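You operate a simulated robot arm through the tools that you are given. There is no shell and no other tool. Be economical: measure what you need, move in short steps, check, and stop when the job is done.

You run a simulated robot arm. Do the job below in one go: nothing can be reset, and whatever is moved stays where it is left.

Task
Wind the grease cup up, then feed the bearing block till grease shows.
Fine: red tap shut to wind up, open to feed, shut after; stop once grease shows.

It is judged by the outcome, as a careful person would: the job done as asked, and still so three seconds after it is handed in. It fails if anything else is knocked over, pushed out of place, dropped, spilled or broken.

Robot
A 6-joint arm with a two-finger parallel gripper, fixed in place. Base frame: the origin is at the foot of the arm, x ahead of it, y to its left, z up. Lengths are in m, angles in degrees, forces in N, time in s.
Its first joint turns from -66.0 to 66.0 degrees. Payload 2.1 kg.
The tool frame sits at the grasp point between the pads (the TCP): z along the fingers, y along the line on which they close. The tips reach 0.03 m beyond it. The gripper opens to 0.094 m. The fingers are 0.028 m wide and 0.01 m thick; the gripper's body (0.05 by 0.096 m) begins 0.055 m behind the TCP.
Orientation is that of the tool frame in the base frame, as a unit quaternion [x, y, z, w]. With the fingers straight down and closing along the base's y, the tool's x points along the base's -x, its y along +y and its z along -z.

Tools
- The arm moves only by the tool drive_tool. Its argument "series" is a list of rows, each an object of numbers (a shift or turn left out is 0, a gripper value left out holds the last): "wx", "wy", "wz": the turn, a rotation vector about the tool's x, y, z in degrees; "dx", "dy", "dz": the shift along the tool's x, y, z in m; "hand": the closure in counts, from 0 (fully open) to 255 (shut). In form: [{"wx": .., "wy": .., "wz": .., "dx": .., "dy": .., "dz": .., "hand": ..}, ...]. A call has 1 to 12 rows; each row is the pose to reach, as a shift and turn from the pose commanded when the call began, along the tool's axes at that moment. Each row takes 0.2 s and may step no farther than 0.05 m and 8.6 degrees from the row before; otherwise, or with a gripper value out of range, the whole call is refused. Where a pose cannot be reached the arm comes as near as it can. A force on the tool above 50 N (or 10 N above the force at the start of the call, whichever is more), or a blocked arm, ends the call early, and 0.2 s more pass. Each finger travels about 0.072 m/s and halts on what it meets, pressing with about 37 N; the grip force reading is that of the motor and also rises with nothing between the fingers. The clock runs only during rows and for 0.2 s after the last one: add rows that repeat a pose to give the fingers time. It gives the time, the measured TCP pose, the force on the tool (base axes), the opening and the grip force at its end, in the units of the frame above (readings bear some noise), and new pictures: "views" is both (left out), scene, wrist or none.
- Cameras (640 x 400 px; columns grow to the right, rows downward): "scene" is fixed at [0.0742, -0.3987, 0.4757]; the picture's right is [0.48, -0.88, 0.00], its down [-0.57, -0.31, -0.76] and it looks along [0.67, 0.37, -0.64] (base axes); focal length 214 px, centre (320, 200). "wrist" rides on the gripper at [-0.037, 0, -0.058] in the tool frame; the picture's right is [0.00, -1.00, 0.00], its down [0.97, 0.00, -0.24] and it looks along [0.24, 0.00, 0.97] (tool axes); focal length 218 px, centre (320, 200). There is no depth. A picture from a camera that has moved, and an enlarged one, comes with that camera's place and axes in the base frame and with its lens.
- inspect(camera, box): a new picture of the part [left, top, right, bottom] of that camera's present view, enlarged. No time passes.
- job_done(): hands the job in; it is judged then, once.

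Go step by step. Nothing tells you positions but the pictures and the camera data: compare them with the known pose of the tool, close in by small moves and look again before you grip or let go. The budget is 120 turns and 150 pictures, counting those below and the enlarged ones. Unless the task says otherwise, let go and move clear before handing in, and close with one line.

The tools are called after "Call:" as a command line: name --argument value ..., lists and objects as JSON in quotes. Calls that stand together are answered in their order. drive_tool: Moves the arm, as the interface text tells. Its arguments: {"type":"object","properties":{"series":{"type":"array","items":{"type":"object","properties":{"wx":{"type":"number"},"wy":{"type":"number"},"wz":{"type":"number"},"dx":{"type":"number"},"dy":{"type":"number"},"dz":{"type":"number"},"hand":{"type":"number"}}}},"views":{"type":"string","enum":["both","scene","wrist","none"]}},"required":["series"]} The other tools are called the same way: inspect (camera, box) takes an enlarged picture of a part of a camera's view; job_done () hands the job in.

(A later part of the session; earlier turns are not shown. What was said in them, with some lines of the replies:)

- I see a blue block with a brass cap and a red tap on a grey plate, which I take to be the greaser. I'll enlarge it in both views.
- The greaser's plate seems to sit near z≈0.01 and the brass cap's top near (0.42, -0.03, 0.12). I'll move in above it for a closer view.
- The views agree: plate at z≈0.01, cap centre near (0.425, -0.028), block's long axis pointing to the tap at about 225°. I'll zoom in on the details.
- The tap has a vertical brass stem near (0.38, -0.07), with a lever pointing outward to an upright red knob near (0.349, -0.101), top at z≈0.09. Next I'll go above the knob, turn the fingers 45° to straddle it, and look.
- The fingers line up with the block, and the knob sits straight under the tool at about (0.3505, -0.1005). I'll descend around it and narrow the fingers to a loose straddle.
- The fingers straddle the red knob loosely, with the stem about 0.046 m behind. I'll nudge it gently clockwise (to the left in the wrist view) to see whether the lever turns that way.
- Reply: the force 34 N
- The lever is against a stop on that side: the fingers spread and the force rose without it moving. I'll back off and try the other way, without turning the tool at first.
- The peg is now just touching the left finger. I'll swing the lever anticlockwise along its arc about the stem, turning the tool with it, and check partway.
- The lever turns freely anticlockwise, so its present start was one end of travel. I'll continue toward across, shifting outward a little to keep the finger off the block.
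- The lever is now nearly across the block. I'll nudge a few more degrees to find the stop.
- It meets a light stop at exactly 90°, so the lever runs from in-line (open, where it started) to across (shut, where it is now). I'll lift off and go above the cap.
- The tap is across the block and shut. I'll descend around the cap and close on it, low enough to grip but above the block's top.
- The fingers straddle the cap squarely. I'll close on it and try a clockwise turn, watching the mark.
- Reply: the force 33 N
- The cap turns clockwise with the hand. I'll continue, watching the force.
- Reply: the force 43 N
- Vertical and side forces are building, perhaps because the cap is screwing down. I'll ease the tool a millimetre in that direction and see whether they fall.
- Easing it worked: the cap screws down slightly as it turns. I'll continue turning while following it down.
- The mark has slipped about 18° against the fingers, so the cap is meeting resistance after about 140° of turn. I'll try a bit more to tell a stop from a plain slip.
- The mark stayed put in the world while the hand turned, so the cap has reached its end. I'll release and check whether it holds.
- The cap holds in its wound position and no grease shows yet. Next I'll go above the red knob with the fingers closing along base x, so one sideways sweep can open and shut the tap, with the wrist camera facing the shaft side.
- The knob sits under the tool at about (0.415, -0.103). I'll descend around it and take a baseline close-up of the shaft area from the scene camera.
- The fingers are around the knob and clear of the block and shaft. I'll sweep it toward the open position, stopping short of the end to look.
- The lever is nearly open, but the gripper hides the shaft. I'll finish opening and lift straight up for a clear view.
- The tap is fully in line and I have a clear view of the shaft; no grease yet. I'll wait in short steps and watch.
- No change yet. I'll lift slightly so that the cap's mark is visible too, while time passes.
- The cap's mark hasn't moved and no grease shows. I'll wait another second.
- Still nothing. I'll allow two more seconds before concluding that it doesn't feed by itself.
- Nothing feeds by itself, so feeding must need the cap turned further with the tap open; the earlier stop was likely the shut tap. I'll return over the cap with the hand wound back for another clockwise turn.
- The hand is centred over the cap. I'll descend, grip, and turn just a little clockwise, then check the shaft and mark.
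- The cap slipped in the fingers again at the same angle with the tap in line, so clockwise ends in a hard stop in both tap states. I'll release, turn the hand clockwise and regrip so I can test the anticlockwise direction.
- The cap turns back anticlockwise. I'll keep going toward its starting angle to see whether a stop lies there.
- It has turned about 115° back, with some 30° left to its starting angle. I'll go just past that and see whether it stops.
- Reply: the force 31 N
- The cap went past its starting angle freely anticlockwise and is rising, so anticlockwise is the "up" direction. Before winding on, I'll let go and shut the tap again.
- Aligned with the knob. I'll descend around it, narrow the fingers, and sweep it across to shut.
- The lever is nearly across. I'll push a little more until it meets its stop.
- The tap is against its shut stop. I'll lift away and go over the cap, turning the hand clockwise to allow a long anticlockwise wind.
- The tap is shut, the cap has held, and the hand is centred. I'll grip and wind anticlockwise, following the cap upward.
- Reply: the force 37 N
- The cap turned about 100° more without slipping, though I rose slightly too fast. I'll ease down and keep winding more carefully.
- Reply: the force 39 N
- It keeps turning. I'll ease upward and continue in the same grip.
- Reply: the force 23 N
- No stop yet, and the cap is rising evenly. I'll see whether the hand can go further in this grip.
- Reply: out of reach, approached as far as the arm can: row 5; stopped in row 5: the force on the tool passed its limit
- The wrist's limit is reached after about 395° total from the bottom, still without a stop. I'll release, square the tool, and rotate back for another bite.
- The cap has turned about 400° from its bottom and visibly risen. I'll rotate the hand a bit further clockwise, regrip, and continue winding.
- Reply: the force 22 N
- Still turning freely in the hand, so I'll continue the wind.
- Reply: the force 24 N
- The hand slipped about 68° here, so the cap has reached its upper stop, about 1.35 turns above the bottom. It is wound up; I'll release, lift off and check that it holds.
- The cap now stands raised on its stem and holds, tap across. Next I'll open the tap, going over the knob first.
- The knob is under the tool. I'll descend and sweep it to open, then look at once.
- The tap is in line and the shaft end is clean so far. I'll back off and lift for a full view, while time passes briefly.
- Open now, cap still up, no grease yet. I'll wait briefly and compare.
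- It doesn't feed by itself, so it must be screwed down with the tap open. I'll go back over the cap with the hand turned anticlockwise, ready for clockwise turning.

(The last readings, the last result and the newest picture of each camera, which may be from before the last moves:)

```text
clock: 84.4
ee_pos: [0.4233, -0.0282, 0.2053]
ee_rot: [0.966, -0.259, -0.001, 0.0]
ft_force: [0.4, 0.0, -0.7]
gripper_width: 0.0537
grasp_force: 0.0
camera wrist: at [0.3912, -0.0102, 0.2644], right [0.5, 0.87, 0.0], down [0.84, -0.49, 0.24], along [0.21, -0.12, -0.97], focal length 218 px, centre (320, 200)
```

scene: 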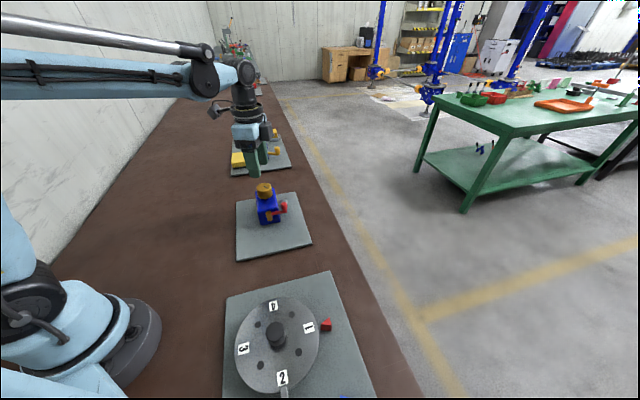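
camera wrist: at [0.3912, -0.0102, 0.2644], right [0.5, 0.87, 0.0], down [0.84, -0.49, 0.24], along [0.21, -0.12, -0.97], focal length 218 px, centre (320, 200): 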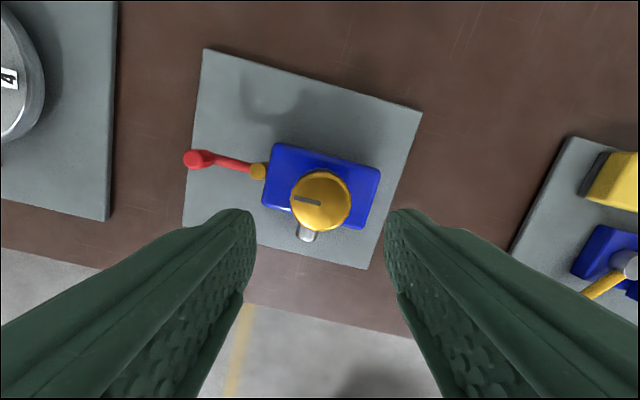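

Centred. I'll descend, grip and screw down about 40°, then look at the shaft.

Call:
drive_tool --series '[{"dz": 0.04}, {"dz": 0.07}, {"dz": 0.079}, {"dz": 0.079, "hand": 255}, {"dz": 0.079}, {"dz": 0.079}]' --views "none"

Call:
drive_tool --series '[{"wz": 8, "dz": 0.0002}, {"wz": 16, "dz": 0.0003}, {"wz": 24, "dz": 0.0005}, {"wz": 32, "dz": 0.0006}, {"wz": 40, "dz": 0.0008}]' --views "wrist"

Call:
inspect --camera "scene" --box '[245, 175, 305, 235]'

```text
clock: 85.8
ee_pos: [0.4234, -0.0285, 0.1262]
ee_rot: [0.966, -0.26, 0.0, 0.0]
ft_force: [1.3, 5.2, -2.1]
gripper_width: 0.0406
grasp_force: 45.0
```

```text
clock: 87.0
ee_pos: [0.4234, -0.027, 0.1241]
ee_rot: [0.818, -0.575, 0.0, -0.003]
ft_force: [15.5, 11.8, -19.8]
gripper_width: 0.0405
grasp_force: 45.3
camera wrist: at [0.4107, 0.0069, 0.1845], right [0.94, 0.34, 0.0], down [0.33, -0.91, 0.24], along [0.08, -0.22, -0.97], focal length 218 px, centre (320, 200)
```

wrist: 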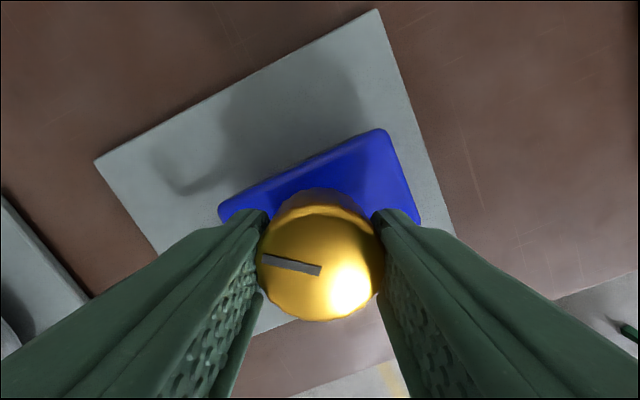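

```text
6.67 times, centred on (275, 205) of scene
camera zoom: at [0.0743, -0.3987, 0.4757], right [0.48, -0.88, 0.0], down [-0.57, -0.31, -0.76], along [0.67, 0.37, -0.64], focal length 1430 px, centre (620, 167)
```

zoom: 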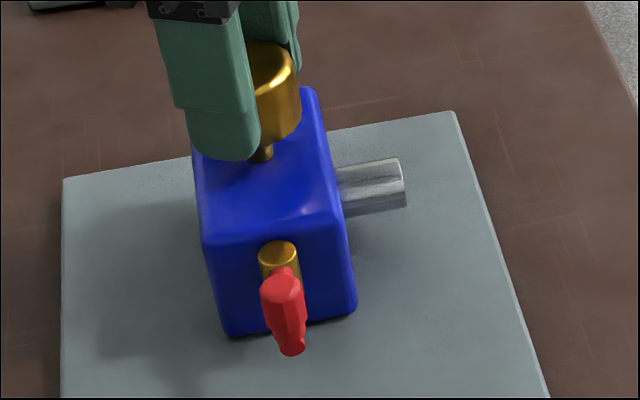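

The cap screws down with the hand. I'll zoom in on the shaft to be sure.

Call:
inspect --camera "scene" --box '[270, 190, 294, 214]'

Call:
drive_tool --series '[{"wz": 8, "dz": 0.0008}, {"wz": 16, "dz": 0.001}, {"wz": 24, "dz": 0.0012}, {"wz": 32, "dz": 0.0013}, {"wz": 40, "dz": 0.0015}]' --views "none"

Call:
inspect --camera "scene" --box '[260, 185, 300, 225]'

```text
16.00 times, centred on (282, 202) of scene
camera zoom: at [0.0743, -0.3987, 0.4757], right [0.48, -0.88, 0.0], down [-0.57, -0.31, -0.76], along [0.67, 0.37, -0.64], focal length 3432 px, centre (928, 168)
```

zoom: 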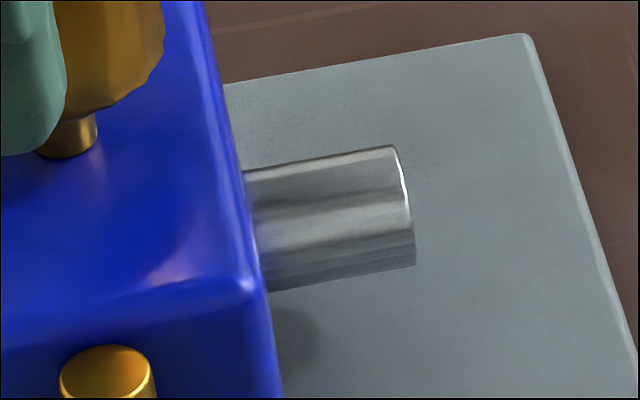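

```text
clock: 88.2
ee_pos: [0.4241, -0.029, 0.124]
ee_rot: [-0.572, 0.82, 0.0, 0.002]
ft_force: [20.6, 18.6, -5.9]
gripper_width: 0.0403
grasp_force: 44.9
```

```text
10.00 times, centred on (280, 205) of scene
camera zoom: at [0.0743, -0.3987, 0.4757], right [0.48, -0.88, 0.0], down [-0.57, -0.31, -0.76], along [0.67, 0.37, -0.64], focal length 2145 px, centre (720, 150)
```

zoom: 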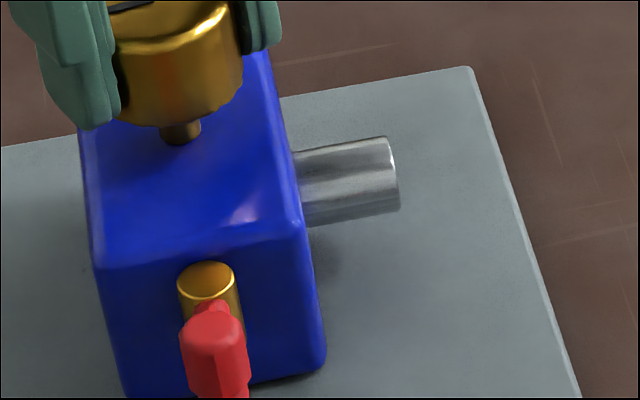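

Still clean after about 80°. I'll continue in short increments, looking each time.

Call:
drive_tool --series '[{"wz": 8, "dz": 0.0002}, {"wz": 16, "dz": 0.0004}, {"wz": 24, "dz": 0.0005}, {"wz": 32, "dz": 0.0007}, {"wz": 40, "dz": 0.0009}]' --views "none"

Call:
inspect --camera "scene" --box '[260, 185, 300, 225]'

```text
clock: 89.4
ee_pos: [0.4246, -0.028, 0.1244]
ee_rot: [-0.256, 0.967, 0.001, 0.002]
ft_force: [17.4, 14.2, -8.2]
gripper_width: 0.0402
grasp_force: 45.0
```

```text
10.00 times, centred on (280, 205) of scene
camera zoom: at [0.0743, -0.3987, 0.4757], right [0.48, -0.88, 0.0], down [-0.57, -0.31, -0.76], along [0.67, 0.37, -0.64], focal length 2145 px, centre (720, 150)
```

zoom: 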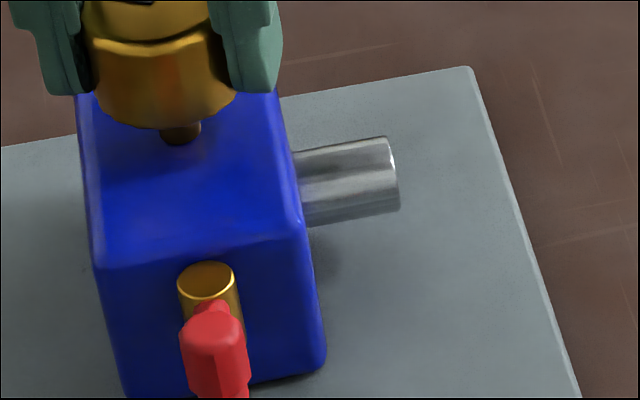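

No grease yet. Continuing, this time also checking the mark.

Call:
drive_tool --series '[{"wz": 8, "dz": 0.0002}, {"wz": 16, "dz": 0.0004}, {"wz": 24, "dz": 0.0005}, {"wz": 32, "dz": 0.0007}, {"wz": 40, "dz": 0.0009}, {"wz": 48, "dz": 0.001}]' --views "wrist"

Call:
inspect --camera "scene" --box '[260, 185, 300, 225]'

```text
clock: 90.8
ee_pos: [0.4253, -0.0285, 0.123]
ee_rot: [0.158, 0.987, 0.0, 0.002]
ft_force: [14.1, 15.2, -10.6]
gripper_width: 0.0402
grasp_force: 45.3
camera wrist: at [0.4585, -0.0398, 0.1817], right [-0.31, -0.95, 0.0], down [-0.92, 0.3, 0.24], along [-0.22, 0.08, -0.97], focal length 218 px, centre (320, 200)
```

wrist: 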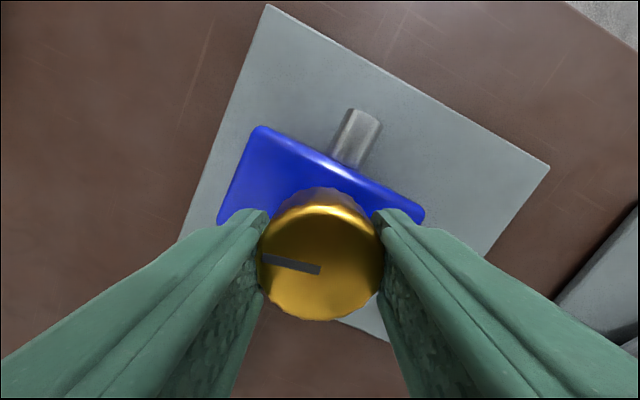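

```text
10.00 times, centred on (280, 205) of scene
camera zoom: at [0.0743, -0.3987, 0.4757], right [0.48, -0.88, 0.0], down [-0.57, -0.31, -0.76], along [0.67, 0.37, -0.64], focal length 2145 px, centre (720, 150)
```

zoom: 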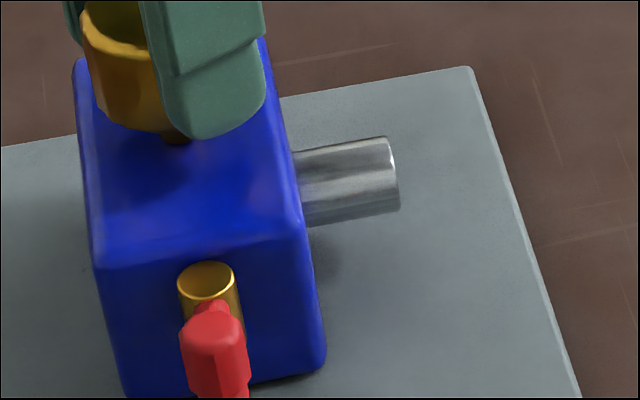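

The cap follows faithfully, now about 170° down from the top, with no grease yet. Continuing.

Call:
drive_tool --series '[{"wz": 8, "dz": 0.0002}, {"wz": 16, "dz": 0.0004}, {"wz": 24, "dz": 0.0005}, {"wz": 32, "dz": 0.0007}, {"wz": 40, "dz": 0.0009}, {"wz": 48, "dz": 0.001}]' --views "none"

Call:
inspect --camera "scene" --box '[260, 185, 300, 225]'

Call:
drive_tool --series '[{"wz": 8, "dz": 0.0002}, {"wz": 16, "dz": 0.0004}, {"wz": 24, "dz": 0.0005}, {"wz": 32, "dz": 0.0007}]' --views "wrist"

Call:
inspect --camera "scene" --box '[260, 185, 300, 225]'

```text
clock: 92.2
ee_pos: [0.4254, -0.0295, 0.1205]
ee_rot: [0.546, 0.838, 0.002, 0.0]
ft_force: [17.4, 17.0, -6.1]
gripper_width: 0.0403
grasp_force: 45.4
```

```text
10.00 times, centred on (280, 205) of scene
camera zoom: at [0.0743, -0.3987, 0.4757], right [0.48, -0.88, 0.0], down [-0.57, -0.31, -0.76], along [0.67, 0.37, -0.64], focal length 2145 px, centre (720, 150)
```

zoom: 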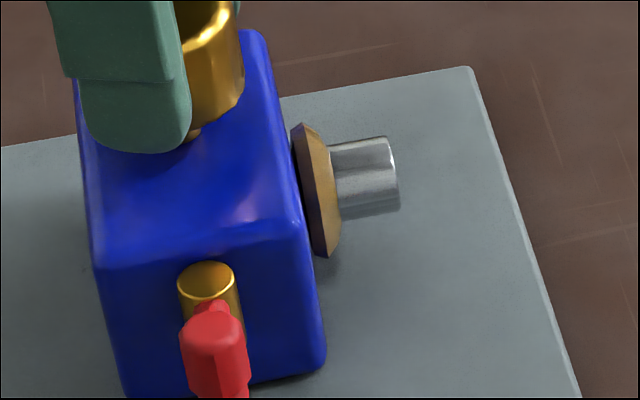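

```text
clock: 93.2
ee_pos: [0.4239, -0.027, 0.1207]
ee_rot: [0.756, 0.654, 0.001, -0.001]
ft_force: [18.3, 12.5, -8.6]
gripper_width: 0.0403
grasp_force: 45.3
camera wrist: at [0.4179, -0.0649, 0.1797], right [-0.99, 0.14, 0.0], down [0.14, 0.96, 0.24], along [0.04, 0.24, -0.97], focal length 218 px, centre (320, 200)
```

wrist: 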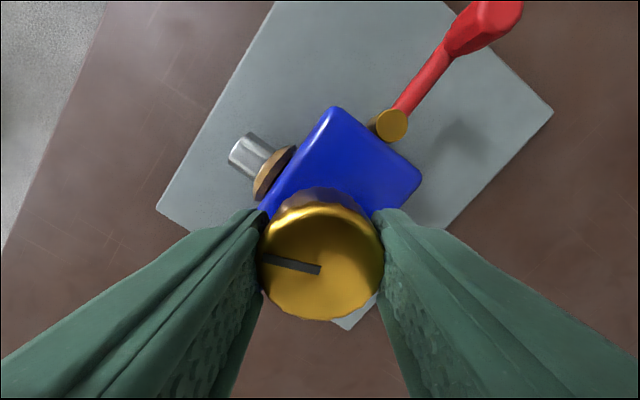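

```text
10.00 times, centred on (280, 205) of scene
camera zoom: at [0.0743, -0.3987, 0.4757], right [0.48, -0.88, 0.0], down [-0.57, -0.31, -0.76], along [0.67, 0.37, -0.64], focal length 2145 px, centre (720, 150)
```

zoom: 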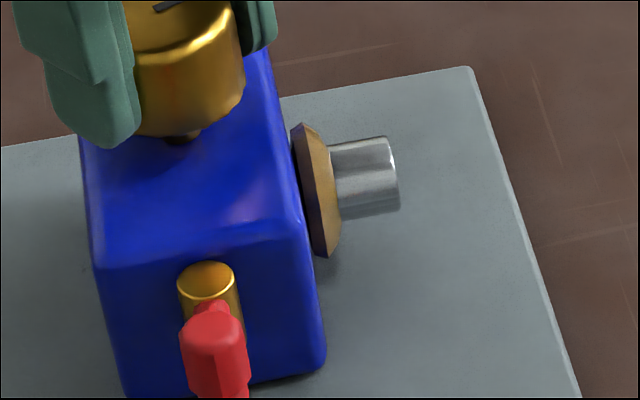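

Grease now shows as a collar around the shaft, which confirms that in line means open. I'll stop turning, let go of the cap and go straight to the tap to shut it.

Call:
drive_tool --series '[{"hand": 110}, {}, {"dz": -0.04}, {"dz": -0.08}, {"dz": -0.08, "dx": -0.03, "dy": -0.02, "wz": -4, "hand": 172}, {"dz": -0.08, "dx": -0.06, "dy": -0.04, "wz": -8.3}, {"dz": -0.08, "dx": -0.0903, "dy": -0.0604, "wz": -8.3}, {"dz": -0.08, "dx": -0.0903, "dy": -0.0604, "wz": -8.3}]' --views "wrist"

Call:
inspect --camera "scene" --box '[245, 175, 305, 235]'

```text
clock: 95.0
ee_pos: [0.3515, -0.1088, 0.1996]
ee_rot: [0.705, 0.709, 0.001, 0.0]
ft_force: [-0.8, -0.6, -0.6]
gripper_width: 0.0308
grasp_force: 0.1
camera wrist: at [0.3503, -0.1455, 0.2586], right [-1.0, 0.0, 0.0], down [0.0, 0.97, 0.24], along [0.0, 0.24, -0.97], focal length 218 px, centre (320, 200)
```

wrist: 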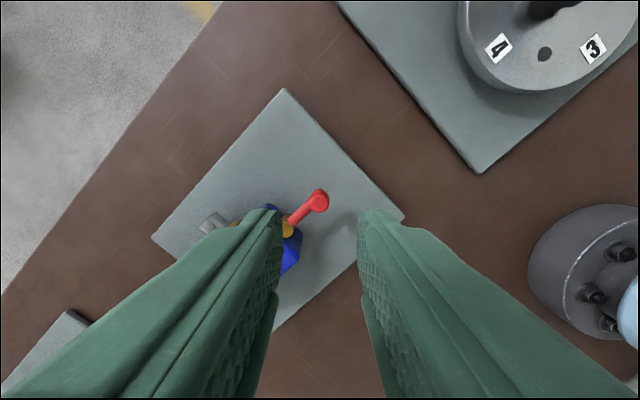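

```text
6.67 times, centred on (275, 205) of scene
camera zoom: at [0.0742, -0.3987, 0.4757], right [0.48, -0.88, 0.0], down [-0.57, -0.31, -0.76], along [0.67, 0.37, -0.64], focal length 1430 px, centre (620, 167)
```

zoom: 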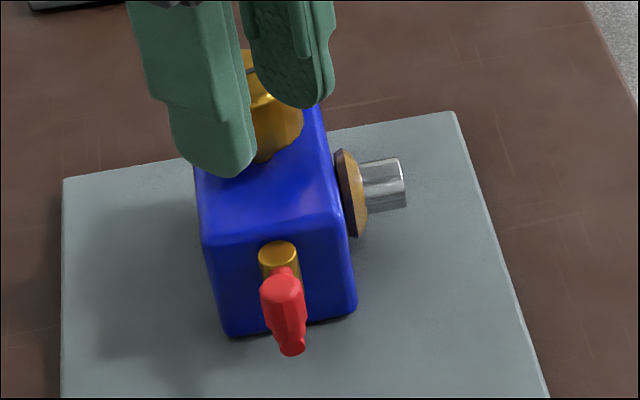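

The grease collar is steady and the knob sits under the tool. I'll descend, narrow the fingers, and sweep the tap shut.

Call:
drive_tool --series '[{"dz": 0.035}, {"dz": 0.07}, {"dz": 0.092}, {"dz": 0.0995}, {"dz": 0.0995, "hand": 188}, {"dz": 0.0995, "dx": -0.004, "dy": 0.014}, {"dz": 0.0995, "dx": -0.007, "dy": 0.028}, {"dz": 0.0995, "dx": -0.007, "dy": 0.042}, {"dz": 0.0995, "dx": -0.004, "dy": 0.056}, {"dz": 0.0995, "dx": 0, "dy": 0.067}, {"dz": 0.0995, "dx": 0, "dy": 0.0715}]' --views "wrist"

```text
clock: 97.4
ee_pos: [0.4217, -0.1089, 0.1007]
ee_rot: [0.706, 0.709, 0.0, -0.001]
ft_force: [-6.8, 1.5, -2.4]
gripper_width: 0.0287
grasp_force: 3.2
camera wrist: at [0.4213, -0.1457, 0.1601], right [-1.0, 0.0, 0.0], down [0.0, 0.97, 0.24], along [0.0, 0.24, -0.97], focal length 218 px, centre (320, 200)
```

wrist: 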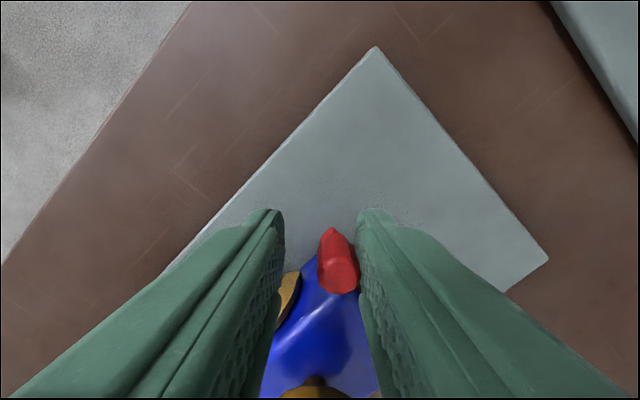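

The knob is against its shut stop. I'll back off, lift clear and check.

Call:
drive_tool --series '[{"dy": -0.006}, {"dy": -0.006, "dz": -0.04}, {"dy": -0.006, "dz": -0.09}, {"dy": -0.006, "dz": -0.14}, {"dy": -0.006, "dz": -0.18}]'

Call:
inspect --camera "scene" --box '[245, 175, 305, 235]'

```text
clock: 98.6
ee_pos: [0.4165, -0.1096, 0.2815]
ee_rot: [0.706, 0.708, 0.0, 0.0]
ft_force: [-0.4, -1.3, 0.7]
gripper_width: 0.0244
grasp_force: 0.1
camera wrist: at [0.416, -0.146, 0.3408], right [-1.0, 0.0, 0.0], down [0.0, 0.97, 0.24], along [0.0, 0.24, -0.97], focal length 218 px, centre (320, 200)
```

scene: 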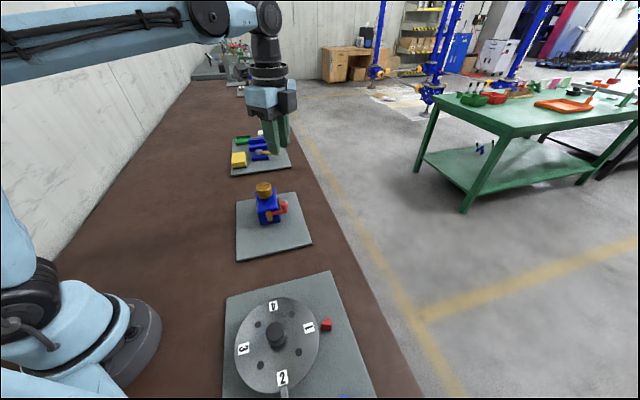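
wrist: 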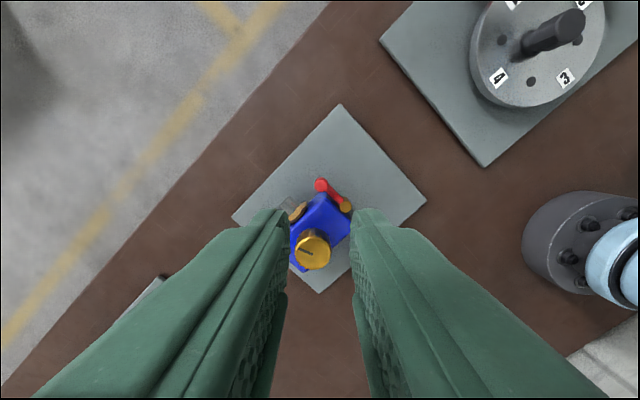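

```text
6.67 times, centred on (275, 205) of scene
camera zoom: at [0.0742, -0.3987, 0.4757], right [0.48, -0.88, 0.0], down [-0.57, -0.31, -0.76], along [0.67, 0.37, -0.64], focal length 1430 px, centre (620, 167)
```

zoom: 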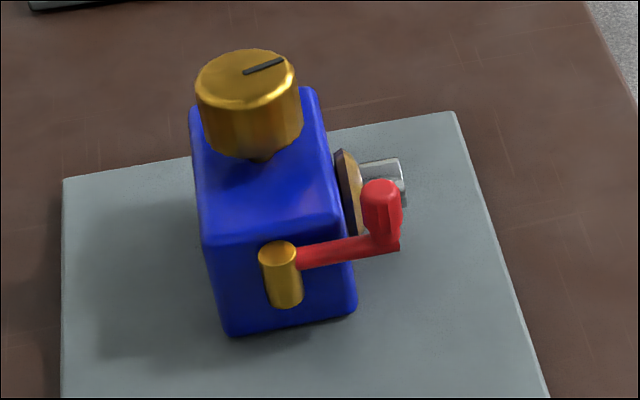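

The tap is shut across the block, the grease collar shows at the shaft, and nothing else has moved. The hand is clear, so I'll hand the job in.

Call:
job_done

```text
The job is handed in.
```

The job is handed in: I wound the cup up to its top stop with the tap shut, opened the tap, fed until grease showed at the shaft (the cap went about 30° past the first sight of it), then shut the tap. Before that, I turned the cap the wrong way to its bottom stop, and took it slightly past its starting point with the tap open.
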